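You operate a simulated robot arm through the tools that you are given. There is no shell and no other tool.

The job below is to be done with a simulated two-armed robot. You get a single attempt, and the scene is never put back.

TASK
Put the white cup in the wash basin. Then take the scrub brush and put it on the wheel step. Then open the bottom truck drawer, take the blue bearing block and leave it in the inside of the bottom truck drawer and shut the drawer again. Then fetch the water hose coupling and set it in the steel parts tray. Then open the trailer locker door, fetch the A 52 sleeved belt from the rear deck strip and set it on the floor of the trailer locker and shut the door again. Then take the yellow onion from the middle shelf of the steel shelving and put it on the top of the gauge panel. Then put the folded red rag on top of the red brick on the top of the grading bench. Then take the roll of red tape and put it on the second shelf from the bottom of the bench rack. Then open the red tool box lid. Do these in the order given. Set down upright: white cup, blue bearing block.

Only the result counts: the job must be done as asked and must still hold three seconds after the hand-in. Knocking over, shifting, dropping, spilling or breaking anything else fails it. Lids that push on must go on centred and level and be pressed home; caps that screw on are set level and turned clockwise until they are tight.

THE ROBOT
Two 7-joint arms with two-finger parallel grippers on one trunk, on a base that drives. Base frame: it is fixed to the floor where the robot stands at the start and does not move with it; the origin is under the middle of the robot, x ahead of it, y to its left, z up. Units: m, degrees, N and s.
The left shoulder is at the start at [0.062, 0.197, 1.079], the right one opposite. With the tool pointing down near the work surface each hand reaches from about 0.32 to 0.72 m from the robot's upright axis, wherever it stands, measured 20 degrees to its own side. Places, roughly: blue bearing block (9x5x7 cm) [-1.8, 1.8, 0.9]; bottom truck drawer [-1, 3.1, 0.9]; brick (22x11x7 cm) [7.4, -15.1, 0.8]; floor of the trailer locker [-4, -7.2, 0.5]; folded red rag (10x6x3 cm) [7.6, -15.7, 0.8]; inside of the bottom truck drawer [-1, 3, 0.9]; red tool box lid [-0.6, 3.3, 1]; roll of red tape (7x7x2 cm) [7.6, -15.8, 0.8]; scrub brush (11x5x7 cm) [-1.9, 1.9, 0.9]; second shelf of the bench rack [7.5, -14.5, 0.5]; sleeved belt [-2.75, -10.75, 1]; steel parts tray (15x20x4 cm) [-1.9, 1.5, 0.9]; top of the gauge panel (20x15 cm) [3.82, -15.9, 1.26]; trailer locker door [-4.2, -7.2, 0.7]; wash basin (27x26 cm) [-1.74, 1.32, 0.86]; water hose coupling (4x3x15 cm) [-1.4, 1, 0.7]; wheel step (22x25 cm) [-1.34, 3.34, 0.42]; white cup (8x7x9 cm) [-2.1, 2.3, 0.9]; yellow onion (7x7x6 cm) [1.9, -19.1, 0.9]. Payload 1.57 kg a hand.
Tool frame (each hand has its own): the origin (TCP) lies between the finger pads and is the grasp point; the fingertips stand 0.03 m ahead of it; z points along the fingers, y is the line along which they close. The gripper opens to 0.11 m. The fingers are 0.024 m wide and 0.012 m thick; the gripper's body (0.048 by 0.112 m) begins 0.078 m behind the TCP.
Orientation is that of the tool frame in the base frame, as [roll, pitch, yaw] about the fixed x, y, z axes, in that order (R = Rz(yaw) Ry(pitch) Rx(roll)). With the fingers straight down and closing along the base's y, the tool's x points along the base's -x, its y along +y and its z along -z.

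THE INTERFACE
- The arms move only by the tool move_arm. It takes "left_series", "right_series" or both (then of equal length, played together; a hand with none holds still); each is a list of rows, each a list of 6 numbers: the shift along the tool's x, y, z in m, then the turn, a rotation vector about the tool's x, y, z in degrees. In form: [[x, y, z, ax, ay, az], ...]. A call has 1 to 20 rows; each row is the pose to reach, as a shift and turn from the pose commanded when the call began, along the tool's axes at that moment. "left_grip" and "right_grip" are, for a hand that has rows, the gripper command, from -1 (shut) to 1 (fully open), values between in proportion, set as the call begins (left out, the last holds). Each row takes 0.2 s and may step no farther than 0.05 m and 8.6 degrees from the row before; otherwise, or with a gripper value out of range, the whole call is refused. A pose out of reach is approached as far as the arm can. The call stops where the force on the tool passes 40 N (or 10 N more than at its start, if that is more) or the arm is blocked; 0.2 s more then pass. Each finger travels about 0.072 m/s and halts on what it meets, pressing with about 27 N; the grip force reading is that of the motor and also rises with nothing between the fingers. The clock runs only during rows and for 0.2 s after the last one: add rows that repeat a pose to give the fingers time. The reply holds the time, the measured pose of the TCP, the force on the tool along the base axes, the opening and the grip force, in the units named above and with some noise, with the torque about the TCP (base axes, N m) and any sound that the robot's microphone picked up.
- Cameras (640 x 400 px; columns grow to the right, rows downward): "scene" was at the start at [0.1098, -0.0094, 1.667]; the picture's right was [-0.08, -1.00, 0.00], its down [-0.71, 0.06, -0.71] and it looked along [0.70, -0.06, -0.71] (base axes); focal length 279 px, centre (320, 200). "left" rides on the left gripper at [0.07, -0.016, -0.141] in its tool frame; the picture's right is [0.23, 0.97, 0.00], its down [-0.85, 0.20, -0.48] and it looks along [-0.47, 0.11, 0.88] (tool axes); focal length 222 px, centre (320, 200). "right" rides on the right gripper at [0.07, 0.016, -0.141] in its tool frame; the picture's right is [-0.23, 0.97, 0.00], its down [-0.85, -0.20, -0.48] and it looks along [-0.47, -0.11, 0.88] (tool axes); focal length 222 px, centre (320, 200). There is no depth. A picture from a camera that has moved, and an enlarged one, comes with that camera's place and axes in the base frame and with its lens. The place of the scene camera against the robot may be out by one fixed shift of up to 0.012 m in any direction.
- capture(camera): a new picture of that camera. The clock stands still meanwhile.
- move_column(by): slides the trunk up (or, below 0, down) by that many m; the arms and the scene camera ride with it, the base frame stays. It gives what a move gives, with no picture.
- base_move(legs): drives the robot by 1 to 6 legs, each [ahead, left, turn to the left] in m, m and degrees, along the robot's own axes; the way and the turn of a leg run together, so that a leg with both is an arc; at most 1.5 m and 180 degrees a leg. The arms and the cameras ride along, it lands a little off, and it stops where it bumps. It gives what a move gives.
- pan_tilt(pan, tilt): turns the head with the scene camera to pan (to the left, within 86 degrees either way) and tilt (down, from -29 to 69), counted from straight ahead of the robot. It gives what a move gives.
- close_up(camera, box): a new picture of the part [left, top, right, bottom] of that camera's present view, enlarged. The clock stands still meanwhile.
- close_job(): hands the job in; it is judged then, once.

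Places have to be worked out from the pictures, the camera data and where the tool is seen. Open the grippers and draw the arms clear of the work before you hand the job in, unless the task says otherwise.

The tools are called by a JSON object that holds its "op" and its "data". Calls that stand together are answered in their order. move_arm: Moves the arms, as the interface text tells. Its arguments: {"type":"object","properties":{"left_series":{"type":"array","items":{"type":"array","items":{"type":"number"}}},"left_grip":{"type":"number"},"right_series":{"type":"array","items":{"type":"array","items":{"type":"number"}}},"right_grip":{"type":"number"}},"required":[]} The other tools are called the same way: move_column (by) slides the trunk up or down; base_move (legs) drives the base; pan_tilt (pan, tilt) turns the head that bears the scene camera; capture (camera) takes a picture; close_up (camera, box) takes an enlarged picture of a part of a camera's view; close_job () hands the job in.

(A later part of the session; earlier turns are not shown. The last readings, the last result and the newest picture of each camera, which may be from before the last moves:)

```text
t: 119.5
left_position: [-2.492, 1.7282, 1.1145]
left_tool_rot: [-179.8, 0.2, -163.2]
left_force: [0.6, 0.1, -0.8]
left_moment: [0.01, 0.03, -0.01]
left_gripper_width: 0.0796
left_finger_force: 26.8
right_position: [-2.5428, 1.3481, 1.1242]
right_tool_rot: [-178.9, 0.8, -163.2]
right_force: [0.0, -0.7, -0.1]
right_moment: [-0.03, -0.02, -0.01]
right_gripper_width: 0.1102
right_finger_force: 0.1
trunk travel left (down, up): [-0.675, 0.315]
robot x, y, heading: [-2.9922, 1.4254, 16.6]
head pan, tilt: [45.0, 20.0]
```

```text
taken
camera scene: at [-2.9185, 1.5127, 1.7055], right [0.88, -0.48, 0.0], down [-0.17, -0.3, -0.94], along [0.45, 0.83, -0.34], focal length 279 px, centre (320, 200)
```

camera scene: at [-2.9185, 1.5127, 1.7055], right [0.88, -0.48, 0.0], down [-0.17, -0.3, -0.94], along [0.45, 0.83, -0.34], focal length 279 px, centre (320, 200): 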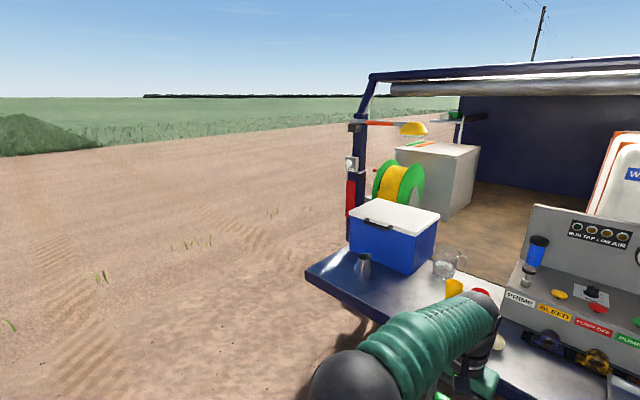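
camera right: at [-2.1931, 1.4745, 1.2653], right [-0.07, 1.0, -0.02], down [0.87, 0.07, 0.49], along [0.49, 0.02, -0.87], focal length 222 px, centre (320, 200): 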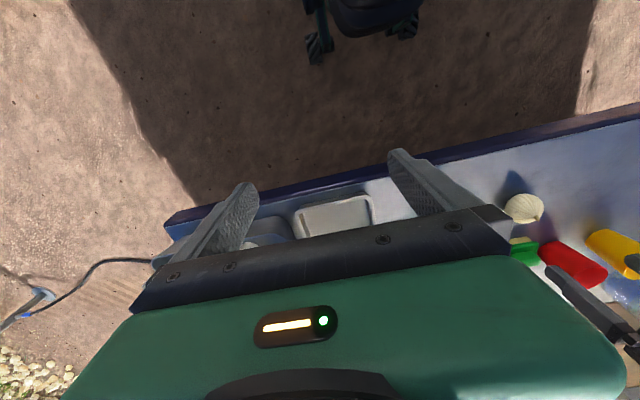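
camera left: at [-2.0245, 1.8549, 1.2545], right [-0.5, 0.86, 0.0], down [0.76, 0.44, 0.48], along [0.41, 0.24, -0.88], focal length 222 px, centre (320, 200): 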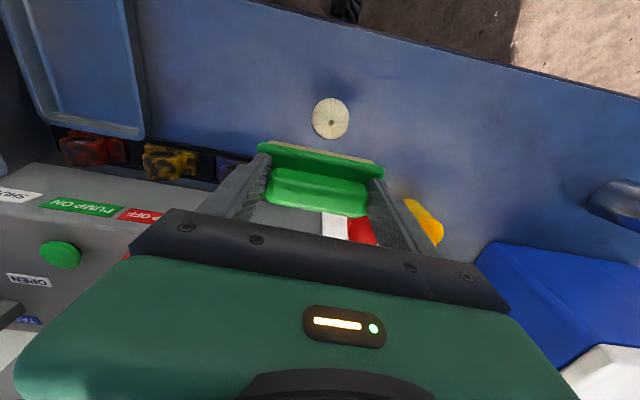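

The left side is open ground. I drive left in two legs to v≈4.5, then look at the truck's left side.

{"op": "base_move", "data": {"legs": [[0, 1.2, 0], [0, 1.2, 0], [0.3, 0, 0]]}}

{"op": "pan_tilt", "data": {"pan": -25, "tilt": 22}}

{"op": "capture", "data": {"camera": "scene"}}

```text
t: 132.8
left_position: [-2.8934, 4.0973, 1.1157]
left_tool_rot: [-180.0, 0.3, -163.0]
left_force: [0.4, 0.6, -1.5]
left_moment: [-0.01, 0.02, 0.0]
left_gripper_width: 0.0796
left_finger_force: 26.9
right_position: [-2.9424, 3.7154, 1.1248]
right_tool_rot: [-179.1, 0.8, -163.0]
right_force: [0.0, -0.2, -0.2]
right_moment: [0.0, -0.04, -0.03]
right_gripper_width: 0.11
right_finger_force: 0.1
trunk travel left (down, up): [-0.675, 0.315]
robot x, y, heading: [-3.3957, 3.7929, 17.0]
head pan, tilt: [45.0, 20.0]
```

```text
t: 134.2
left_position: [-2.8927, 4.0969, 1.1155]
left_tool_rot: [-180.0, 0.2, -163.1]
left_force: [-0.5, 0.5, -0.7]
left_moment: [-0.01, -0.02, 0.0]
left_gripper_width: 0.0793
left_finger_force: 27.2
right_position: [-2.9424, 3.716, 1.1254]
right_tool_rot: [-179.0, 0.8, -163.0]
right_force: [-0.8, 0.3, 0.3]
right_moment: [0.0, 0.0, -0.04]
right_gripper_width: 0.1102
right_finger_force: 0.1
trunk travel left (down, up): [-0.675, 0.315]
robot x, y, heading: [-3.3906, 3.7899, 16.9]
head pan, tilt: [-25.0, 22.0]
```

```text
taken
camera scene: at [-3.2694, 3.7852, 1.7023], right [-0.14, -0.99, 0.0], down [-0.37, 0.05, -0.93], along [0.92, -0.13, -0.38], focal length 279 px, centre (320, 200)
```

scene: 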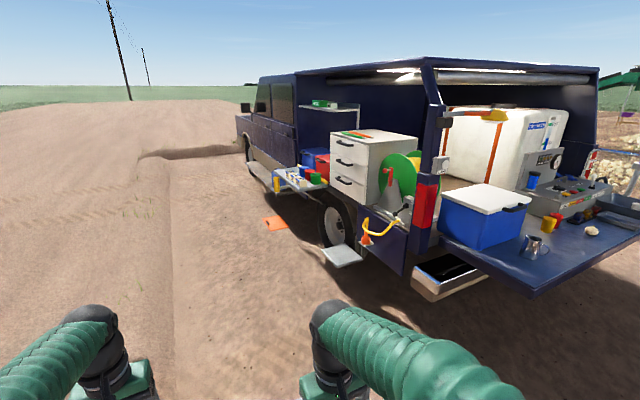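

I see the drawer cabinet, red box, wheel step and a fold-down side table. I zoom in on them.

{"op": "close_up", "data": {"camera": "scene", "box": [240, 90, 440, 290]}}

```text
2.00 times, centred on (340, 190) of scene
camera zoom: at [-3.2694, 3.7852, 1.7023], right [-0.14, -0.99, 0.0], down [-0.37, 0.05, -0.93], along [0.92, -0.13, -0.38], focal length 558 px, centre (280, 220)
```

zoom: 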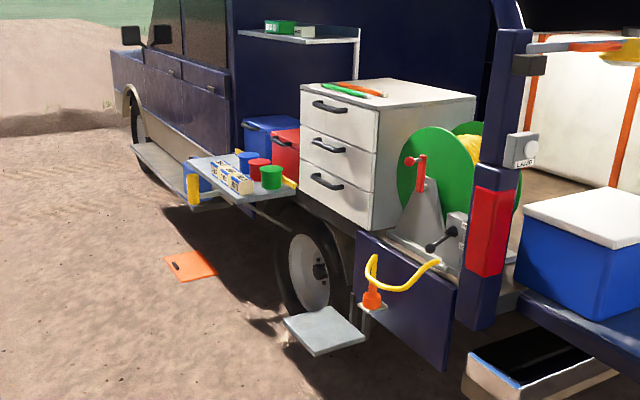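

I drive forward along the truck's left side at v≈4.6 and turn right 90° to face the wheel step and drawers.

{"op": "base_move", "data": {"legs": [[0.85, 0, 0], [0.78, 0, 0], [0, 0, -90]]}}

{"op": "pan_tilt", "data": {"pan": 0, "tilt": 35}}

{"op": "capture", "data": {"camera": "scene"}}

```text
t: 146.4
left_position: [-1.5219, 3.7798, 1.1155]
left_tool_rot: [-179.9, 0.3, 107.4]
left_force: [0.1, 0.4, -1.1]
left_moment: [-0.02, 0.0, 0.01]
left_gripper_width: 0.0795
left_finger_force: 27.4
right_position: [-1.9025, 3.8291, 1.1246]
right_tool_rot: [-179.0, 0.8, 107.4]
right_force: [0.3, 0.7, 0.5]
right_moment: [0.02, 0.02, 0.01]
right_gripper_width: 0.1101
right_finger_force: 0.1
trunk travel left (down, up): [-0.675, 0.315]
robot x, y, heading: [-1.8326, 4.2736, -72.9]
head pan, tilt: [-25.0, 22.0]
```

```text
t: 147.3
left_position: [-1.5219, 3.7814, 1.1163]
left_tool_rot: [-179.9, 0.2, 107.4]
left_force: [-0.1, -0.5, -1.1]
left_moment: [0.02, -0.03, 0.01]
left_gripper_width: 0.0795
left_finger_force: 26.3
right_position: [-1.9036, 3.8301, 1.1257]
right_tool_rot: [-178.9, 0.9, 107.4]
right_force: [0.1, 0.9, 0.8]
right_moment: [-0.01, 0.0, 0.02]
right_gripper_width: 0.1099
right_finger_force: 0.1
trunk travel left (down, up): [-0.675, 0.315]
robot x, y, heading: [-1.8321, 4.2778, -73.0]
head pan, tilt: [0.0, 35.0]
```

```text
taken
camera scene: at [-1.7997, 4.1569, 1.6818], right [-0.96, -0.3, 0.0], down [-0.17, 0.55, -0.82], along [0.24, -0.78, -0.57], focal length 279 px, centre (320, 200)
```

scene: 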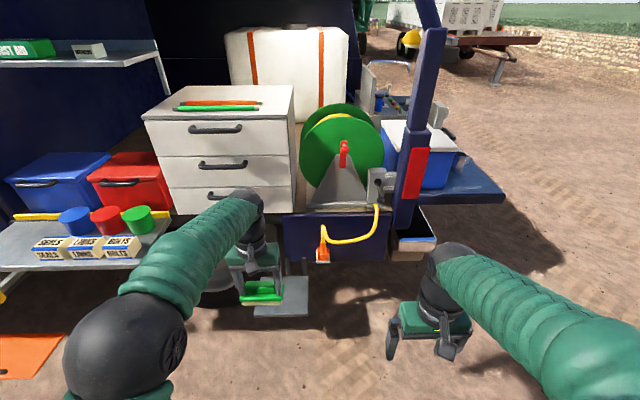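

The step plate's centre is at about (-1.35,3.355), about 1.02 m ahead and 0.19 m left of the robot. I lower the trunk by 0.4 m, then drive 0.4 m ahead.

{"op": "move_column", "data": {"by": -0.4}}

{"op": "base_move", "data": {"legs": [[0.38, 0.03, 0]]}}

{"op": "capture", "data": {"camera": "scene"}}

{"op": "capture", "data": {"camera": "left"}}

```text
t: 151.1
left_position: [-1.5214, 3.7821, 0.7146]
left_tool_rot: [-179.9, 0.3, 107.4]
left_force: [0.2, 1.2, -1.3]
left_moment: [0.04, -0.02, 0.02]
left_gripper_width: 0.0795
left_finger_force: 26.8
right_position: [-1.9037, 3.83, 0.7257]
right_tool_rot: [-178.9, 0.9, 107.5]
right_force: [0.0, 0.0, 0.3]
right_moment: [0.0, -0.03, 0.02]
right_gripper_width: 0.1097
right_finger_force: 0.0
trunk travel left (down, up): [-0.275, 0.715]
robot x, y, heading: [-1.8297, 4.278, -72.7]
head pan, tilt: [0.0, 35.0]
```

```text
t: 153.6
left_position: [-1.3777, 3.4254, 0.7162]
left_tool_rot: [-179.9, 0.3, 107.6]
left_force: [1.0, 0.1, -0.5]
left_moment: [0.03, 0.05, 0.0]
left_gripper_width: 0.0793
left_finger_force: 27.0
right_position: [-1.7574, 3.4714, 0.7252]
right_tool_rot: [-178.9, 0.8, 107.5]
right_force: [-0.4, 0.2, 0.1]
right_moment: [0.03, -0.01, 0.01]
right_gripper_width: 0.11
right_finger_force: 0.0
trunk travel left (down, up): [-0.275, 0.715]
robot x, y, heading: [-1.6849, 3.9177, -72.5]
head pan, tilt: [0.0, 35.0]
```

```text
taken
camera scene: at [-1.6563, 3.7997, 1.2816], right [-0.95, -0.3, 0.0], down [-0.17, 0.55, -0.82], along [0.25, -0.78, -0.58], focal length 279 px, centre (320, 200)
```

scene: 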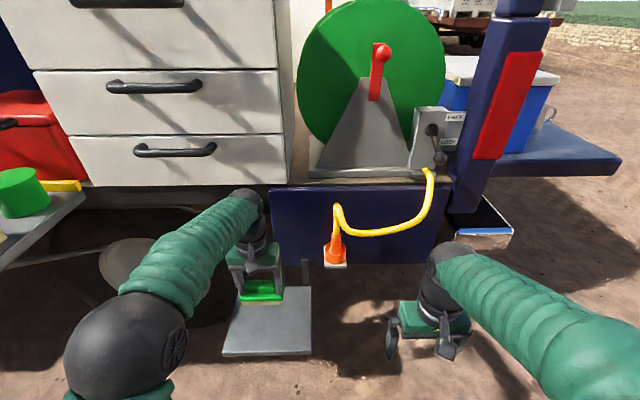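

```text
taken
camera left: at [-1.4133, 3.4875, 0.8564], right [0.86, 0.51, 0.0], down [0.45, -0.75, 0.48], along [0.24, -0.42, -0.88], focal length 222 px, centre (320, 200)
```

left: 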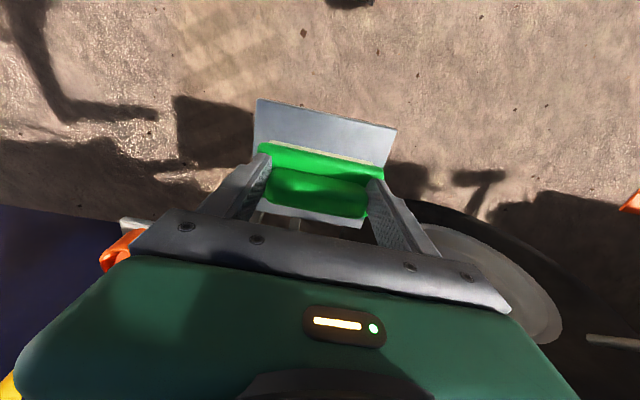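

The step plate centre is confirmed at (-1.337,3.339). I move the brush over it, then lower to z≈0.53 and check.

{"op": "move_arm", "data": {"left_series": [[-0.04, 0.006, 0, 0, 0, 0], [-0.075, 0.012, 0, 0, 0, 0], [-0.075, 0.012, 0.045, 0, 0, 0], [-0.075, 0.012, 0.09, 0, 0, 0], [-0.075, 0.012, 0.135, 0, 0, 0], [-0.075, 0.012, 0.18, 0, 0, 0], [-0.075, 0.012, 0.18, 0, 0, 0]]}}

{"op": "capture", "data": {"camera": "left"}}

{"op": "close_up", "data": {"camera": "scene", "box": [180, 180, 360, 370]}}

```text
t: 155.2
left_position: [-1.3436, 3.3571, 0.5368]
left_tool_rot: [-179.9, 0.4, 107.6]
left_force: [0.0, -0.1, -0.7]
left_moment: [-0.04, 0.01, 0.0]
left_gripper_width: 0.0792
left_finger_force: 27.1
right_position: [-1.7593, 3.4733, 0.7267]
right_tool_rot: [-178.9, 0.8, 107.6]
right_force: [0.3, 0.3, 0.5]
right_moment: [0.0, -0.04, 0.0]
right_gripper_width: 0.1099
right_finger_force: 0.0
trunk travel left (down, up): [-0.275, 0.715]
robot x, y, heading: [-1.6862, 3.9195, -72.4]
head pan, tilt: [0.0, 35.0]
```

```text
taken
camera left: at [-1.3792, 3.4194, 0.6776], right [0.86, 0.51, 0.0], down [0.45, -0.75, 0.48], along [0.25, -0.42, -0.87], focal length 222 px, centre (320, 200)
```

left: 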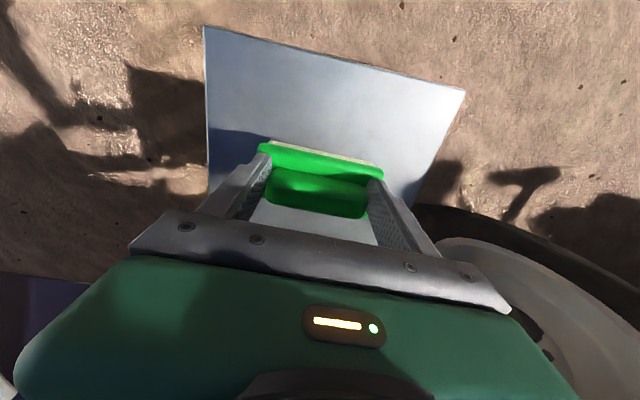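

```text
2.11 times, centred on (270, 275) of scene
camera zoom: at [-1.6562, 3.8006, 1.2817], right [-0.95, -0.3, 0.0], down [-0.17, 0.55, -0.82], along [0.25, -0.78, -0.58], focal length 588 px, centre (425, 42)
```

zoom: 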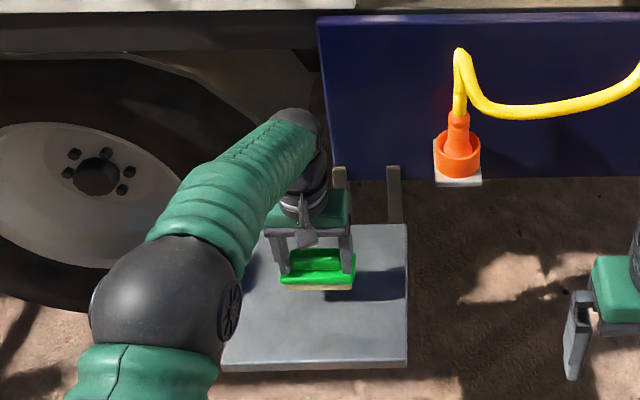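

The brush is over the middle of the step, clear of the two posts at the far edge. I lower in small steps until contact.

{"op": "move_arm", "data": {"left_series": [[0, 0, 0.015, 0, 0, 0], [0, 0, 0.03, 0, 0, 0], [0, 0, 0.036, 0, 0, 0], [0, 0, 0.04, 0, 0, 0]]}}

{"op": "close_up", "data": {"camera": "scene", "box": [230, 260, 330, 340]}}

```text
t: 156.2
left_position: [-1.3434, 3.3564, 0.4978]
left_tool_rot: [-180.0, 0.3, 107.6]
left_force: [-0.7, 0.2, -1.4]
left_moment: [0.03, 0.0, 0.01]
left_gripper_width: 0.0798
left_finger_force: 27.0
right_position: [-1.7576, 3.4728, 0.7261]
right_tool_rot: [-178.9, 1.0, 107.7]
right_force: [0.9, 0.2, 0.9]
right_moment: [0.0, 0.0, 0.0]
right_gripper_width: 0.1101
right_finger_force: 0.1
trunk travel left (down, up): [-0.275, 0.715]
robot x, y, heading: [-1.6851, 3.9161, -72.5]
head pan, tilt: [0.0, 35.0]
```

```text
5.00 times, centred on (280, 300) of scene
camera zoom: at [-1.6561, 3.8002, 1.2816], right [-0.95, -0.3, 0.0], down [-0.17, 0.55, -0.82], along [0.25, -0.78, -0.58], focal length 1396 px, centre (520, -300)
```

zoom: 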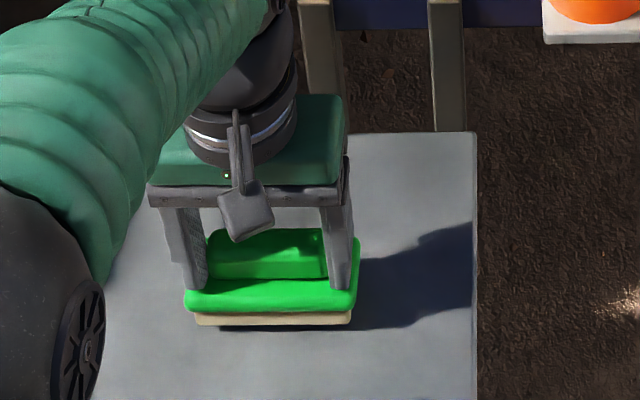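

Still slightly above the plate; I continue downward.

{"op": "move_arm", "data": {"left_series": [[0, 0, 0.004, 0, 0, 0], [0, 0, 0.008, 0, 0, 0], [0, 0, 0.011, 0, 0, 0]]}}

```text
t: 157.0
left_position: [-1.3442, 3.3579, 0.4861]
left_tool_rot: [-179.9, 0.3, 107.6]
left_force: [0.1, 0.4, -2.0]
left_moment: [0.01, 0.03, -0.02]
left_gripper_width: 0.0797
left_finger_force: 27.2
right_position: [-1.7588, 3.4726, 0.7266]
right_tool_rot: [-178.9, 0.9, 107.6]
right_force: [-0.2, 0.5, -0.8]
right_moment: [-0.01, 0.04, -0.03]
right_gripper_width: 0.1102
right_finger_force: 0.1
trunk travel left (down, up): [-0.275, 0.715]
robot x, y, heading: [-1.6904, 3.916, -72.6]
head pan, tilt: [0.0, 35.0]
```

No contact yet at 0.486; further down by small steps.

{"op": "move_arm", "data": {"left_series": [[0, 0, 0.003, 0, 0, 0], [0, 0, 0.006, 0, 0, 0], [0, 0, 0.009, 0, 0, 0]]}}

```text
t: 157.8
left_position: [-1.3432, 3.3564, 0.4826]
left_tool_rot: [179.9, 0.9, 107.6]
left_force: [0.2, 0.5, 29.9]
left_moment: [0.01, -0.09, 0.21]
left_gripper_width: 0.0795
left_finger_force: 27.0
right_position: [-1.7594, 3.4742, 0.7283]
right_tool_rot: [-179.0, 1.0, 107.6]
right_force: [0.4, -0.2, 0.3]
right_moment: [0.03, -0.01, 0.0]
right_gripper_width: 0.1101
right_finger_force: 0.0
trunk travel left (down, up): [-0.275, 0.715]
robot x, y, heading: [-1.6869, 3.9186, -72.6]
head pan, tilt: [0.0, 35.0]
```

Contact at 0.4826. I relieve 5 mm and open slowly.

{"op": "move_arm", "data": {"left_series": [[0, 0, -0.003, 0, 0, 0], [0, 0, -0.005, 0, 0, 0]]}}

{"op": "move_arm", "data": {"left_series": [[0, 0, 0, 0, 0, 0], [0, 0, 0, 0, 0, 0], [0, 0, 0, 0, 0, 0]], "left_grip": 0.8}}

{"op": "move_arm", "data": {"left_series": [[0, 0, -0.03, 0, 0, 0], [0, 0, -0.07, 0, 0, 0], [0.02, 0, -0.11, 0, 0, 0], [0.05, 0, -0.15, 0, 0, 0], [0.08, 0, -0.19, 0, 0, 0], [0.08, 0, -0.19, 0, 0, 0]]}}

{"op": "capture", "data": {"camera": "left"}}

{"op": "capture", "data": {"camera": "scene"}}

```text
t: 158.4
left_position: [-1.3438, 3.3584, 0.4813]
left_tool_rot: [180.0, 0.4, 107.6]
left_force: [2.6, -4.4, 14.7]
left_moment: [-0.72, -0.46, -0.07]
left_gripper_width: 0.0795
left_finger_force: 26.9
right_position: [-1.7591, 3.4741, 0.7266]
right_tool_rot: [-178.9, 1.0, 107.7]
right_force: [0.1, -0.9, -0.1]
right_moment: [-0.03, 0.01, 0.01]
right_gripper_width: 0.1099
right_finger_force: 0.0
trunk travel left (down, up): [-0.275, 0.715]
robot x, y, heading: [-1.6892, 3.9154, -72.5]
head pan, tilt: [0.0, 35.0]
```

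```text
t: 159.2
left_position: [-1.3432, 3.358, 0.482]
left_tool_rot: [180.0, 0.3, 107.6]
left_force: [-2.2, 0.9, 7.7]
left_moment: [0.22, -0.19, 0.09]
left_gripper_width: 0.0966
left_finger_force: 0.0
right_position: [-1.7602, 3.4735, 0.7262]
right_tool_rot: [-179.0, 1.0, 107.7]
right_force: [-0.6, -0.2, 0.0]
right_moment: [0.01, -0.01, 0.02]
right_gripper_width: 0.11
right_finger_force: 0.0
trunk travel left (down, up): [-0.275, 0.715]
robot x, y, heading: [-1.689, 3.9157, -72.4]
head pan, tilt: [0.0, 35.0]
```

```text
t: 160.6
left_position: [-1.3661, 3.4346, 0.6704]
left_tool_rot: [-179.8, 0.3, 107.6]
left_force: [0.5, -0.1, -0.3]
left_moment: [0.06, -0.02, 0.0]
left_gripper_width: 0.099
left_finger_force: 0.1
right_position: [-1.7597, 3.472, 0.7252]
right_tool_rot: [-178.9, 0.9, 107.7]
right_force: [0.1, 0.1, 0.1]
right_moment: [0.0, 0.03, -0.03]
right_gripper_width: 0.11
right_finger_force: 0.1
trunk travel left (down, up): [-0.275, 0.715]
robot x, y, heading: [-1.6887, 3.918, -72.5]
head pan, tilt: [0.0, 35.0]
```

```text
taken
camera left: at [-1.4025, 3.4963, 0.8118], right [0.86, 0.51, 0.0], down [0.45, -0.75, 0.48], along [0.24, -0.42, -0.88], focal length 222 px, centre (320, 200)
```

left: 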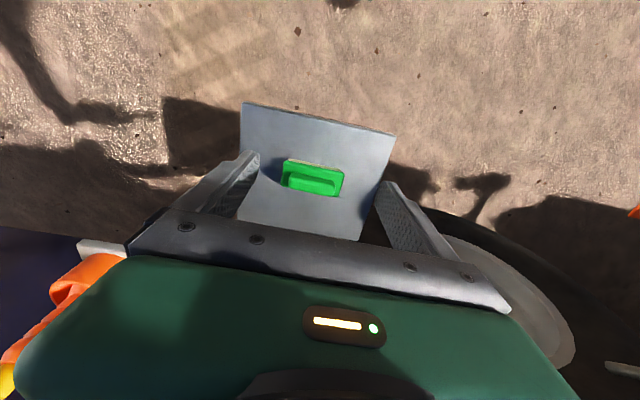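

```text
taken
camera scene: at [-1.6561, 3.8002, 1.2816], right [-0.95, -0.3, 0.0], down [-0.17, 0.55, -0.82], along [0.25, -0.78, -0.58], focal length 279 px, centre (320, 200)
```

scene: 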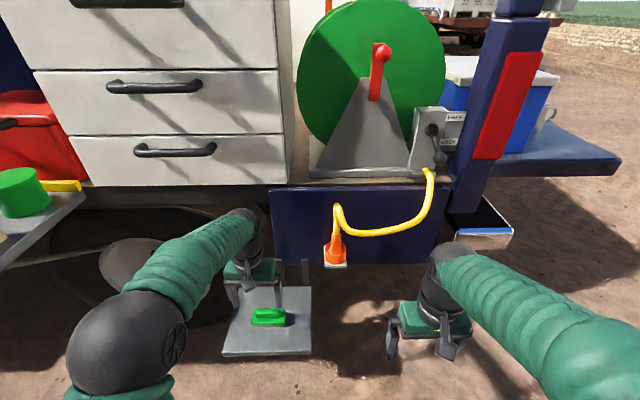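

The brush rests on the wheel step. Next the bottom drawer: I raise the trunk back up and look at the drawer handle.

{"op": "move_column", "data": {"by": 0.38}}

{"op": "pan_tilt", "data": {"pan": 25, "tilt": 35}}

{"op": "capture", "data": {"camera": "scene"}}

```text
t: 164.2
left_position: [-1.3656, 3.4341, 1.0501]
left_tool_rot: [-179.9, 0.4, 107.5]
left_force: [0.8, -0.5, -1.2]
left_moment: [-0.01, -0.03, 0.01]
left_gripper_width: 0.0993
left_finger_force: 0.0
right_position: [-1.759, 3.4731, 1.1073]
right_tool_rot: [-178.8, 0.9, 107.6]
right_force: [-0.2, 0.2, 0.9]
right_moment: [0.03, -0.01, -0.02]
right_gripper_width: 0.1099
right_finger_force: 0.2
trunk travel left (down, up): [-0.655, 0.335]
robot x, y, heading: [-1.6845, 3.919, -72.5]
head pan, tilt: [0.0, 35.0]
```

```text
t: 165.1
left_position: [-1.3668, 3.4334, 1.0515]
left_tool_rot: [-179.9, 0.4, 107.6]
left_force: [-0.3, -0.1, -0.8]
left_moment: [0.03, 0.0, 0.0]
left_gripper_width: 0.099
left_finger_force: 0.1
right_position: [-1.759, 3.4734, 1.1063]
right_tool_rot: [-178.9, 0.9, 107.6]
right_force: [0.3, 0.3, 0.0]
right_moment: [0.05, -0.01, 0.01]
right_gripper_width: 0.11
right_finger_force: 0.1
trunk travel left (down, up): [-0.655, 0.335]
robot x, y, heading: [-1.6851, 3.9172, -72.6]
head pan, tilt: [25.0, 35.0]
```

```text
taken
camera scene: at [-1.6231, 3.8191, 1.6617], right [-0.74, -0.67, 0.0], down [-0.39, 0.43, -0.82], along [0.55, -0.6, -0.58], focal length 279 px, centre (320, 200)
```

scene: 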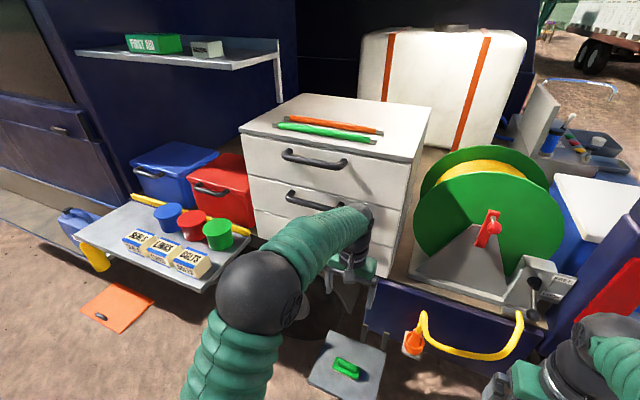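

The left arm hides the bottom drawer handle. I pitch the left tool up to point horizontally ahead (in free space), preparing for the handle grip.

{"op": "move_arm", "data": {"left_series": [[-0.005, 0, 0, 0, -8, 0], [-0.01, 0, 0, 0, -16, 0], [-0.015, 0, 0, 0, -24, 0], [-0.02, 0, 0, 0, -32, 0], [-0.025, 0, 0, 0, -40, 0], [-0.03, 0, 0, 0, -48, 0], [-0.035, 0, 0, 0, -56, 0], [-0.04, 0, 0, 0, -64, 0], [-0.045, 0, 0, 0, -72, 0], [-0.05, 0, 0, 0, -80, 0], [-0.05, 0, 0, 0, -88, 0], [-0.05, 0, 0, 0, -90, 0], [-0.05, 0, 0, 0, -90, 0]], "left_grip": 0.3}}

{"op": "capture", "data": {"camera": "scene"}}

```text
t: 167.9
left_position: [-1.3521, 3.3865, 1.0522]
left_tool_rot: [-9.6, 89.6, -81.7]
left_force: [-0.3, -0.9, 0.3]
left_moment: [-0.01, -0.01, 0.03]
left_gripper_width: 0.0713
left_finger_force: 0.2
right_position: [-1.7576, 3.4726, 1.1067]
right_tool_rot: [-178.9, 0.8, 107.6]
right_force: [-0.2, -0.3, -1.4]
right_moment: [0.01, 0.03, 0.04]
right_gripper_width: 0.1103
right_finger_force: 0.1
trunk travel left (down, up): [-0.655, 0.335]
robot x, y, heading: [-1.6863, 3.9172, -72.6]
head pan, tilt: [25.0, 35.0]
```

```text
taken
camera scene: at [-1.6235, 3.8195, 1.6618], right [-0.74, -0.68, 0.0], down [-0.39, 0.42, -0.82], along [0.55, -0.6, -0.57], focal length 279 px, centre (320, 200)
```

scene: 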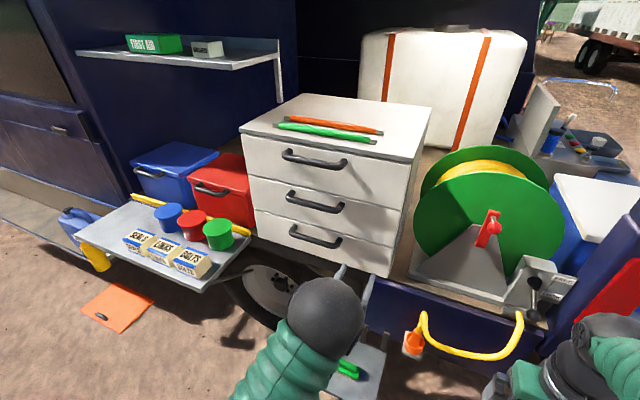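

The pitch went well and the drawers are visible now. I zoom in on the bottom handle.

{"op": "close_up", "data": {"camera": "scene", "box": [236, 140, 436, 290]}}

{"op": "capture", "data": {"camera": "left"}}

```text
2.67 times, centred on (336, 215) of scene
camera zoom: at [-1.6235, 3.8195, 1.6618], right [-0.74, -0.68, 0.0], down [-0.39, 0.42, -0.82], along [0.55, -0.6, -0.57], focal length 744 px, centre (277, 160)
```

zoom: 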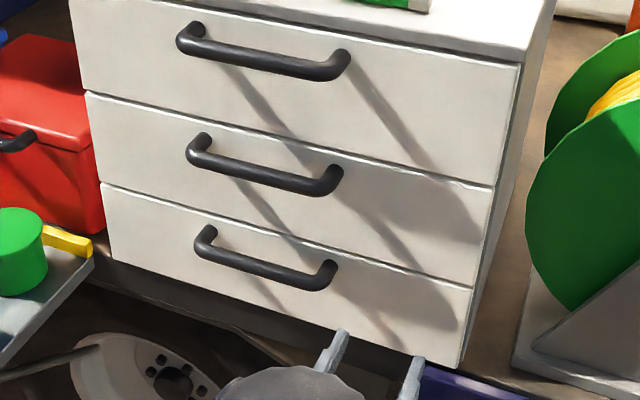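

```text
taken
camera left: at [-1.4091, 3.5154, 0.9809], right [0.93, 0.29, -0.23], down [0.04, 0.52, 0.85], along [0.37, -0.8, 0.47], focal length 222 px, centre (320, 200)
```

left: 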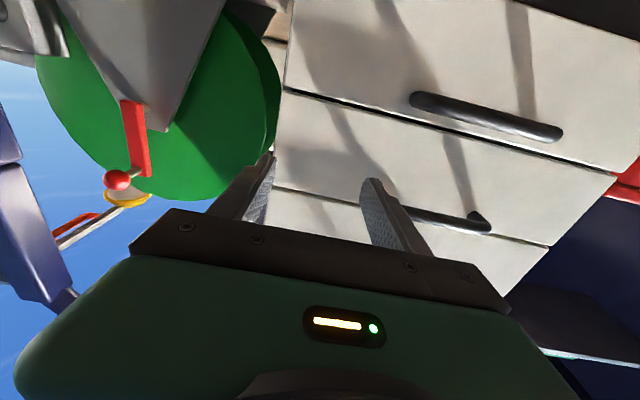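

The bottom handle is at about (-1.14,3.31,0.985), i.e. 0.74 m ahead and 0.34 m left. I roll the tool 90° so the fingers close vertically.

{"op": "move_arm", "data": {"left_series": [[0, 0, 0, 0, 0, -8], [0, 0, 0, 0, 0, -16], [0, 0, 0, 0, 0, -24], [0, 0, 0, 0, 0, -32], [0, 0, 0, 0, 0, -40], [0, 0, 0, 0, 0, -48], [0, 0, 0, 0, 0, -56], [0, 0, 0, 0, 0, -64], [0, 0, 0, 0, 0, -72], [0, 0, 0, 0, 0, -80], [0, 0, 0, 0, 0, -88], [0, 0, 0, 0, 0, -90], [0, 0, 0, 0, 0, -90]]}}

{"op": "capture", "data": {"camera": "left"}}

{"op": "capture", "data": {"camera": "scene"}}

```text
t: 170.7
left_position: [-1.3502, 3.3858, 1.0514]
left_tool_rot: [-89.6, -0.2, -162.4]
left_force: [0.3, -0.2, -0.7]
left_moment: [0.02, 0.03, 0.02]
left_gripper_width: 0.0716
left_finger_force: 0.1
right_position: [-1.7576, 3.4716, 1.1073]
right_tool_rot: [-178.8, 0.8, 107.7]
right_force: [0.4, 0.7, -0.1]
right_moment: [0.01, 0.01, 0.01]
right_gripper_width: 0.1099
right_finger_force: 0.0
trunk travel left (down, up): [-0.655, 0.335]
robot x, y, heading: [-1.6891, 3.9179, -72.5]
head pan, tilt: [25.0, 35.0]
```

```text
taken
camera left: at [-1.4601, 3.4997, 1.067], right [-0.22, -0.08, -0.97], down [0.67, 0.71, -0.21], along [0.71, -0.7, -0.1], focal length 222 px, centre (320, 200)
```

left: 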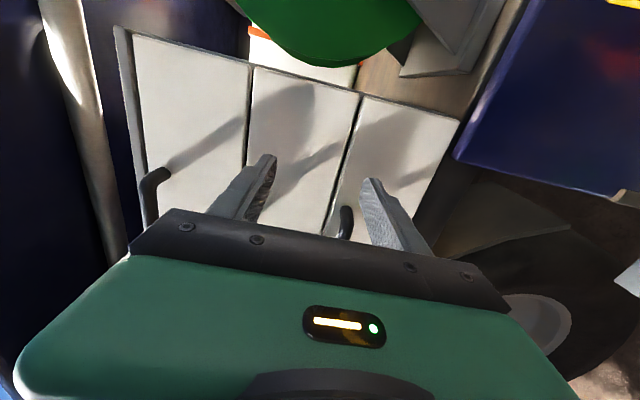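

```text
taken
camera scene: at [-1.6229, 3.8194, 1.6617], right [-0.74, -0.68, 0.0], down [-0.39, 0.42, -0.82], along [0.55, -0.6, -0.58], focal length 279 px, centre (320, 200)
```

scene: 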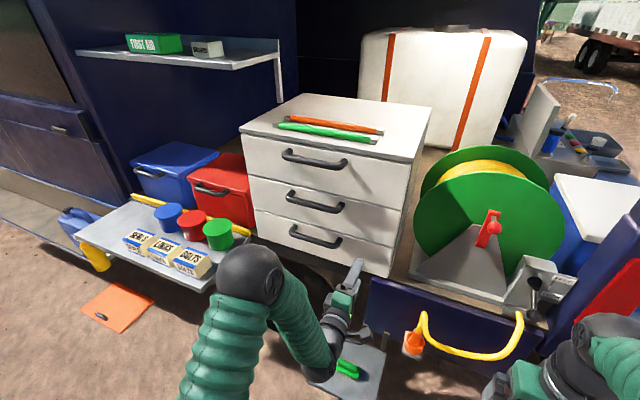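

The tool is horizontal with vertical closing. I move it left by 0.18 m and down 0.066 m, in front of the bottom handle, and look again.

{"op": "move_arm", "data": {"left_series": [[-0.045, 0.016, 0, 0, 0, 0], [-0.09, 0.033, 0, 0, 0, 0], [-0.135, 0.05, 0, 0, 0, 0], [-0.18, 0.066, 0, 0, 0, 0], [-0.18, 0.066, 0, 0, 0, 0]], "left_grip": 0.3}}

{"op": "capture", "data": {"camera": "left"}}

{"op": "close_up", "data": {"camera": "scene", "box": [196, 140, 436, 310]}}

```text
t: 171.9
left_position: [-1.1794, 3.4407, 0.9829]
left_tool_rot: [-89.7, 0.0, -162.4]
left_force: [0.1, 0.2, 0.0]
left_moment: [0.03, 0.0, -0.03]
left_gripper_width: 0.0715
left_finger_force: 0.1
right_position: [-1.758, 3.4738, 1.1064]
right_tool_rot: [-178.9, 0.8, 107.6]
right_force: [0.8, 0.1, -0.1]
right_moment: [0.01, 0.02, 0.01]
right_gripper_width: 0.1099
right_finger_force: 0.1
trunk travel left (down, up): [-0.655, 0.335]
robot x, y, heading: [-1.6901, 3.9167, -72.1]
head pan, tilt: [25.0, 35.0]
```

```text
taken
camera left: at [-1.2876, 3.5545, 0.999], right [-0.22, -0.08, -0.97], down [0.67, 0.71, -0.2], along [0.71, -0.7, -0.1], focal length 222 px, centre (320, 200)
```

left: 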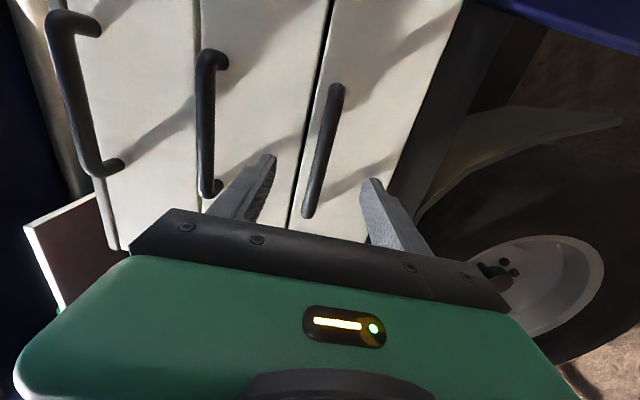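

```text
2.35 times, centred on (316, 225) of scene
camera zoom: at [-1.6216, 3.8198, 1.6617], right [-0.74, -0.68, 0.0], down [-0.39, 0.42, -0.82], along [0.55, -0.6, -0.58], focal length 657 px, centre (329, 141)
```

zoom: 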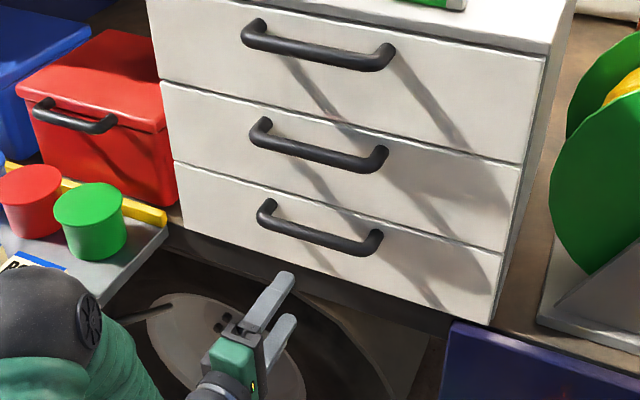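

The bottom handle bar lies between the fingers' heights, about 0.145-0.15 m ahead. I advance 0.13 m with a slight 6 mm lowering.

{"op": "move_arm", "data": {"left_series": [[-0.01, 0.006, 0.03, 0, 0, 0], [-0.01, 0.006, 0.06, 0, 0, 0], [-0.01, 0.006, 0.09, 0, 0, 0], [-0.01, 0.006, 0.115, 0, 0, 0], [-0.01, 0.006, 0.13, 0, 0, 0], [-0.01, 0.006, 0.13, 0, 0, 0]]}}

{"op": "capture", "data": {"camera": "left"}}

{"op": "close_up", "data": {"camera": "scene", "box": [236, 170, 396, 290]}}

```text
t: 173.3
left_position: [-1.1301, 3.3198, 0.98]
left_tool_rot: [-89.6, -0.3, -162.4]
left_force: [0.1, 0.0, -0.1]
left_moment: [0.01, 0.01, 0.01]
left_gripper_width: 0.0715
left_finger_force: 0.1
right_position: [-1.7575, 3.4735, 1.1061]
right_tool_rot: [-178.9, 0.9, 107.7]
right_force: [0.7, -0.3, -0.8]
right_moment: [0.02, 0.02, 0.02]
right_gripper_width: 0.1101
right_finger_force: 0.0
trunk travel left (down, up): [-0.655, 0.335]
robot x, y, heading: [-1.6892, 3.9201, -72.5]
head pan, tilt: [25.0, 35.0]
```

```text
taken
camera left: at [-1.2379, 3.4332, 0.9955], right [-0.22, -0.08, -0.97], down [0.67, 0.71, -0.21], along [0.71, -0.7, -0.1], focal length 222 px, centre (320, 200)
```

left: 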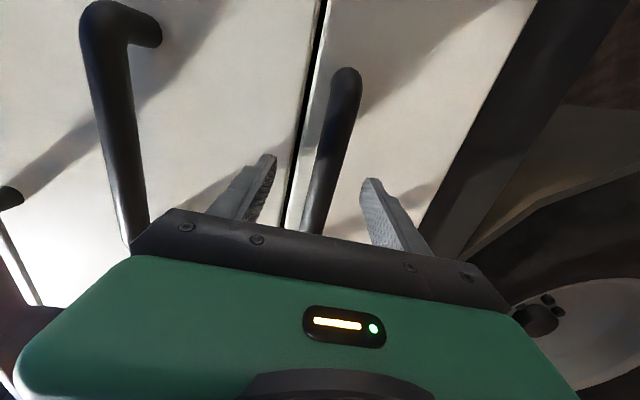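

```text
3.33 times, centred on (316, 230) of scene
camera zoom: at [-1.6216, 3.8197, 1.6617], right [-0.74, -0.68, 0.0], down [-0.39, 0.42, -0.82], along [0.55, -0.6, -0.58], focal length 931 px, centre (333, 100)
```

zoom: 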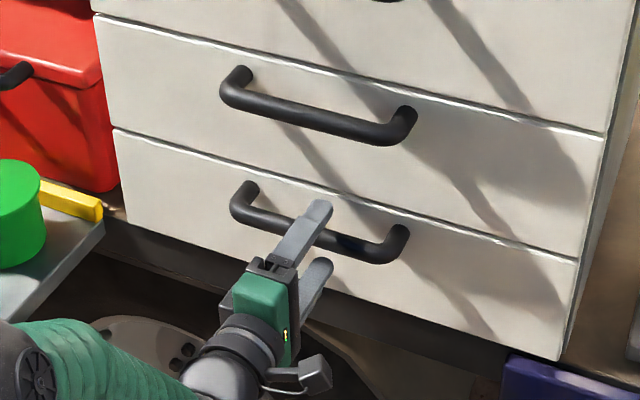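

The upper finger is over the bar. I advance another 12 mm and close the gripper on it.

{"op": "move_arm", "data": {"left_series": [[0, 0, 0.006, 0, 0, 0], [0, 0, 0.012, 0, 0, 0]]}}

{"op": "move_arm", "data": {"left_series": [[0, 0, 0, 0, 0, 0], [0, 0, 0, 0, 0, 0], [0, 0, 0, 0, 0, 0], [0, 0, 0, 0, 0, 0]], "left_grip": -1}}

{"op": "close_up", "data": {"camera": "scene", "box": [236, 170, 396, 290]}}

```text
t: 173.9
left_position: [-1.1254, 3.3082, 0.9807]
left_tool_rot: [-89.6, -0.1, -162.4]
left_force: [0.3, -1.1, -0.6]
left_moment: [0.01, 0.02, 0.0]
left_gripper_width: 0.0718
left_finger_force: 0.0
right_position: [-1.7575, 3.4729, 1.1068]
right_tool_rot: [-178.8, 0.9, 107.6]
right_force: [0.1, -0.5, 0.7]
right_moment: [0.03, -0.02, -0.01]
right_gripper_width: 0.1101
right_finger_force: 0.2
trunk travel left (down, up): [-0.655, 0.335]
robot x, y, heading: [-1.6878, 3.9193, -72.6]
head pan, tilt: [25.0, 35.0]
```

```text
t: 174.9
left_position: [-1.1253, 3.3082, 0.9765]
left_tool_rot: [-90.0, -0.2, -162.4]
left_force: [-4.2, 3.9, -10.4]
left_moment: [0.29, -0.31, 0.13]
left_gripper_width: 0.0217
left_finger_force: 34.6
right_position: [-1.7572, 3.4726, 1.1062]
right_tool_rot: [-178.7, 1.0, 107.6]
right_force: [-0.4, -0.2, -0.1]
right_moment: [0.03, 0.01, -0.01]
right_gripper_width: 0.1098
right_finger_force: 0.0
trunk travel left (down, up): [-0.655, 0.335]
robot x, y, heading: [-1.6854, 3.9198, -72.6]
head pan, tilt: [25.0, 35.0]
```

```text
3.33 times, centred on (316, 230) of scene
camera zoom: at [-1.6203, 3.8177, 1.6614], right [-0.74, -0.68, 0.0], down [-0.39, 0.43, -0.82], along [0.55, -0.6, -0.58], focal length 931 px, centre (333, 100)
```

zoom: 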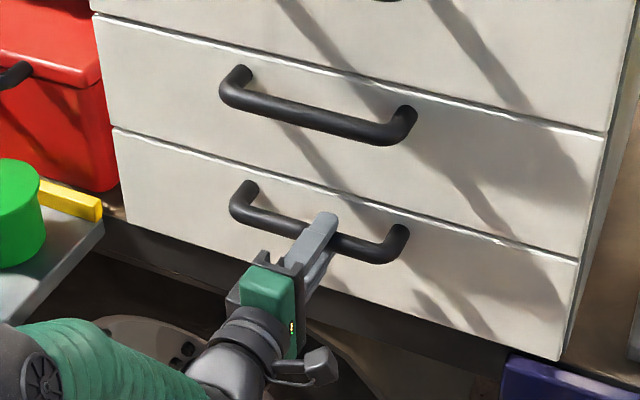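

The bar is held (0.022 m). I relieve the 4 mm height offset and then drive backwards 0.1 m to start opening the drawer.

{"op": "move_arm", "data": {"left_series": [[0, 0.004, 0, 0, 0, 0], [0, 0.005, 0, 0, 0, 0]]}}

{"op": "base_move", "data": {"legs": [[-0.1, 0, 0]]}}

{"op": "capture", "data": {"camera": "scene"}}

```text
t: 175.5
left_position: [-1.1272, 3.308, 0.9771]
left_tool_rot: [-89.4, -0.1, -162.4]
left_force: [0.3, 0.5, 0.4]
left_moment: [0.0, -0.07, -0.83]
left_gripper_width: 0.0215
left_finger_force: 35.1
right_position: [-1.7575, 3.4737, 1.1063]
right_tool_rot: [-178.9, 0.9, 107.6]
right_force: [-0.3, 0.2, 0.4]
right_moment: [-0.01, -0.03, 0.01]
right_gripper_width: 0.11
right_finger_force: 0.0
trunk travel left (down, up): [-0.655, 0.335]
robot x, y, heading: [-1.6906, 3.9201, -72.4]
head pan, tilt: [25.0, 35.0]
```

```text
t: 176.7
left_position: [-1.1583, 3.4023, 0.9771]
left_tool_rot: [-89.5, 0.0, -162.4]
left_force: [-5.8, -2.3, 5.8]
left_moment: [-0.23, -0.23, -0.07]
left_gripper_width: 0.022
left_finger_force: 34.9
right_position: [-1.7898, 3.5674, 1.1069]
right_tool_rot: [-178.9, 1.0, 107.7]
right_force: [0.1, 0.3, 1.6]
right_moment: [-0.01, 0.0, -0.01]
right_gripper_width: 0.1098
right_finger_force: 0.0
trunk travel left (down, up): [-0.655, 0.335]
robot x, y, heading: [-1.7173, 4.0179, -72.4]
head pan, tilt: [25.0, 35.0]
```

```text
taken
camera scene: at [-1.6553, 3.9136, 1.662], right [-0.74, -0.68, 0.0], down [-0.39, 0.42, -0.82], along [0.55, -0.6, -0.57], focal length 279 px, centre (320, 200)
```

scene: 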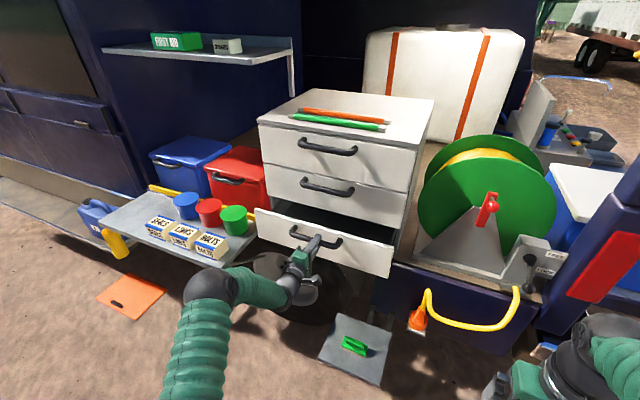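

The drawer is sliding out. I continue pulling another 0.12 m.

{"op": "base_move", "data": {"legs": [[-0.12, 0, 0]]}}

{"op": "capture", "data": {"camera": "scene"}}

```text
t: 177.9
left_position: [-1.1969, 3.5178, 0.9773]
left_tool_rot: [-89.5, 0.1, -162.6]
left_force: [-12.5, -4.9, -5.9]
left_moment: [-0.18, -0.02, -0.28]
left_gripper_width: 0.0217
left_finger_force: 35.2
right_position: [-1.8281, 3.6816, 1.1059]
right_tool_rot: [-179.2, 0.8, 107.6]
right_force: [-0.1, 0.1, -0.4]
right_moment: [0.01, -0.02, -0.01]
right_gripper_width: 0.11
right_finger_force: 0.1
trunk travel left (down, up): [-0.655, 0.335]
robot x, y, heading: [-1.7551, 4.1296, -72.5]
head pan, tilt: [25.0, 35.0]
```

```text
taken
camera scene: at [-1.6925, 4.0248, 1.6617], right [-0.74, -0.68, 0.0], down [-0.39, 0.43, -0.82], along [0.55, -0.6, -0.58], focal length 279 px, centre (320, 200)
```

scene: 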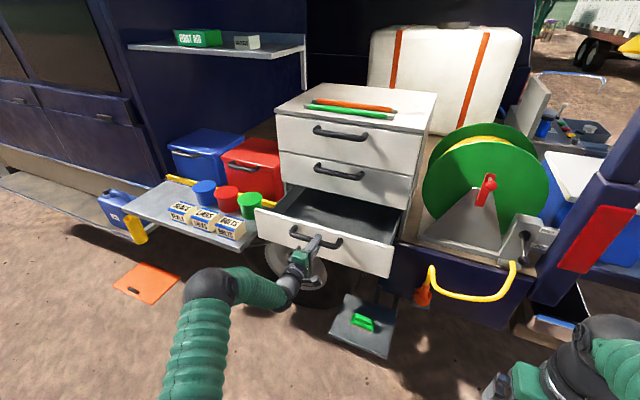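

Open about 0.21 m. I pull another 0.07 m.

{"op": "base_move", "data": {"legs": [[-0.07, 0, 0]]}}

{"op": "close_up", "data": {"camera": "scene", "box": [200, 130, 440, 300]}}

```text
t: 178.9
left_position: [-1.219, 3.5817, 0.9761]
left_tool_rot: [-89.6, 0.1, -162.6]
left_force: [-12.4, -4.1, -8.5]
left_moment: [-0.09, -0.06, -0.31]
left_gripper_width: 0.0218
left_finger_force: 34.8
right_position: [-1.8483, 3.748, 1.106]
right_tool_rot: [-179.1, 1.0, 107.5]
right_force: [0.1, -0.5, 0.4]
right_moment: [-0.04, -0.03, 0.02]
right_gripper_width: 0.11
right_finger_force: 0.0
trunk travel left (down, up): [-0.655, 0.335]
robot x, y, heading: [-1.7757, 4.1936, -72.6]
head pan, tilt: [25.0, 35.0]
```

```text
2.35 times, centred on (320, 215) of scene
camera zoom: at [-1.7122, 4.0872, 1.6615], right [-0.74, -0.67, -0.01], down [-0.39, 0.43, -0.82], along [0.55, -0.6, -0.58], focal length 657 px, centre (320, 165)
```

zoom: 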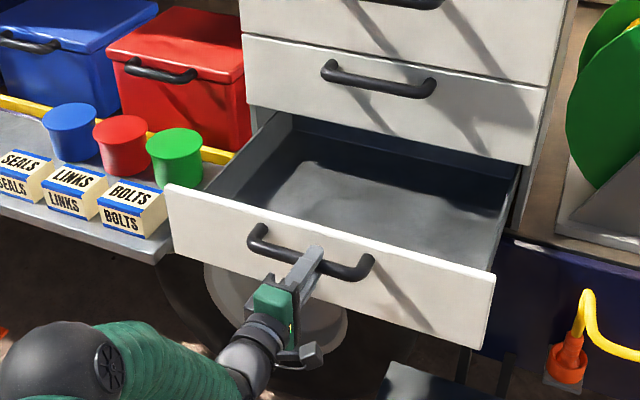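

The drawer is open ~0.29 m with a clear floor. I release the handle and back the hand off.

{"op": "move_arm", "data": {"left_series": [[0, 0, 0, 0, 0, 0], [0, 0, 0, 0, 0, 0], [0, 0, 0, 0, 0, 0]], "left_grip": 0.4}}

{"op": "move_arm", "data": {"left_series": [[0, 0, -0.03, 0, 0, 0], [0, 0, -0.06, 0, 0, 0], [0, 0, -0.09, 0, 0, 0], [0.04, 0, -0.12, 0, 0, 0], [0.08, 0, -0.12, 0, 0, 0], [0.12, 0, -0.12, 0, 0, 0], [0.16, 0, -0.12, 0, 0, 0]]}}

{"op": "capture", "data": {"camera": "scene"}}

```text
t: 179.7
left_position: [-1.218, 3.5895, 0.9824]
left_tool_rot: [-89.2, -0.1, -162.8]
left_force: [-0.5, -0.1, 0.9]
left_moment: [0.0, 0.0, 0.0]
left_gripper_width: 0.0772
left_finger_force: 0.0
right_position: [-1.8498, 3.7562, 1.1108]
right_tool_rot: [-178.9, 1.4, 107.5]
right_force: [0.4, 0.8, -0.5]
right_moment: [-0.01, 0.02, -0.01]
right_gripper_width: 0.1098
right_finger_force: 0.0
trunk travel left (down, up): [-0.655, 0.335]
robot x, y, heading: [-1.774, 4.1949, -72.7]
head pan, tilt: [25.0, 35.0]
```

```text
t: 181.3
left_position: [-1.4072, 3.6544, 0.9789]
left_tool_rot: [-89.2, 0.0, -162.6]
left_force: [-0.4, 0.7, -0.4]
left_moment: [0.02, 0.0, 0.03]
left_gripper_width: 0.077
left_finger_force: 0.0
right_position: [-1.8477, 3.7542, 1.1099]
right_tool_rot: [-178.9, 1.2, 107.6]
right_force: [0.1, -0.2, 0.4]
right_moment: [0.02, -0.03, -0.01]
right_gripper_width: 0.1098
right_finger_force: 0.0
trunk travel left (down, up): [-0.655, 0.335]
robot x, y, heading: [-1.7782, 4.1929, -72.3]
head pan, tilt: [25.0, 35.0]
```

```text
taken
camera scene: at [-1.711, 4.0948, 1.6618], right [-0.74, -0.68, 0.0], down [-0.39, 0.43, -0.82], along [0.55, -0.6, -0.57], focal length 279 px, centre (320, 200)
```

scene: 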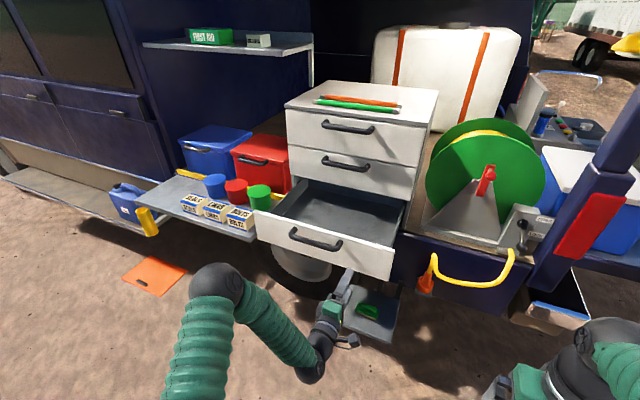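

Hand is clear. I roll the tool back by 90° and then pitch it down again, in free space.

{"op": "move_arm", "data": {"left_series": [[0, 0, 0, 0, 0, 8], [0, 0, 0, 0, 0, 16], [0, 0, 0, 0, 0, 24], [0, 0, 0, 0, 0, 32], [0, 0, 0, 0, 0, 40], [0, 0, 0, 0, 0, 48], [0, 0, 0, 0, 0, 56], [0, 0, 0, 0, 0, 64], [0, 0, 0, 0, 0, 72], [0, 0, 0, 0, 0, 80], [0, 0, 0, 0, 0, 88], [0, 0, 0, 0, 0, 90], [0, 0, 0, 0, 0, 90]]}}

{"op": "move_arm", "data": {"left_series": [[-0.01, 0, -0.01, 0, 8, 0], [-0.02, 0, -0.02, 0, 16, 0], [-0.03, 0, -0.03, 0, 24, 0], [-0.04, 0, -0.04, 0, 32, 0], [-0.05, 0, -0.05, 0, 40, 0], [-0.06, 0, -0.06, 0, 48, 0], [-0.07, 0, -0.07, 0, 56, 0], [-0.08, 0, -0.08, 0, 64, 0], [-0.09, 0, -0.09, 0, 72, 0], [-0.1, 0, -0.1, 0, 80, 0], [-0.1, 0, -0.1, 0, 88, 0], [-0.1, 0, -0.1, 0, 90, 0], [-0.1, 0, -0.1, 0, 90, 0]]}}

{"op": "capture", "data": {"camera": "scene"}}

```text
t: 184.1
left_position: [-1.4046, 3.6542, 0.9788]
left_tool_rot: [-0.8, 89.2, -73.3]
left_force: [-0.4, 0.4, -0.2]
left_moment: [-0.01, -0.01, -0.02]
left_gripper_width: 0.0772
left_finger_force: 0.1
right_position: [-1.8475, 3.7541, 1.1078]
right_tool_rot: [-178.9, 1.3, 107.5]
right_force: [0.0, -0.4, -0.5]
right_moment: [0.0, 0.01, 0.0]
right_gripper_width: 0.1101
right_finger_force: 0.1
trunk travel left (down, up): [-0.655, 0.335]
robot x, y, heading: [-1.7772, 4.1942, -72.6]
head pan, tilt: [25.0, 35.0]
```

```text
t: 186.9
left_position: [-1.438, 3.7524, 1.0773]
left_tool_rot: [-179.9, 0.7, 107.3]
left_force: [-0.2, 1.1, -0.7]
left_moment: [-0.01, 0.0, 0.01]
left_gripper_width: 0.0769
left_finger_force: 0.0
right_position: [-1.8484, 3.7559, 1.1094]
right_tool_rot: [-178.9, 1.3, 107.6]
right_force: [-0.8, -0.4, 0.7]
right_moment: [-0.01, -0.03, -0.01]
right_gripper_width: 0.1102
right_finger_force: 0.0
trunk travel left (down, up): [-0.655, 0.335]
robot x, y, heading: [-1.7779, 4.1948, -72.6]
head pan, tilt: [25.0, 35.0]
```

```text
taken
camera scene: at [-1.7106, 4.0966, 1.6619], right [-0.74, -0.67, 0.0], down [-0.39, 0.42, -0.82], along [0.55, -0.6, -0.57], focal length 279 px, centre (320, 200)
```

scene: 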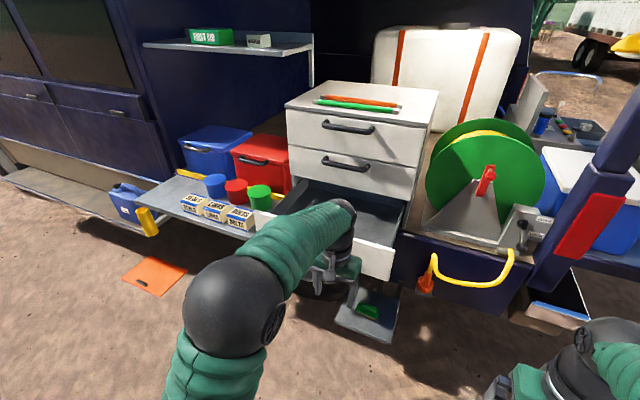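

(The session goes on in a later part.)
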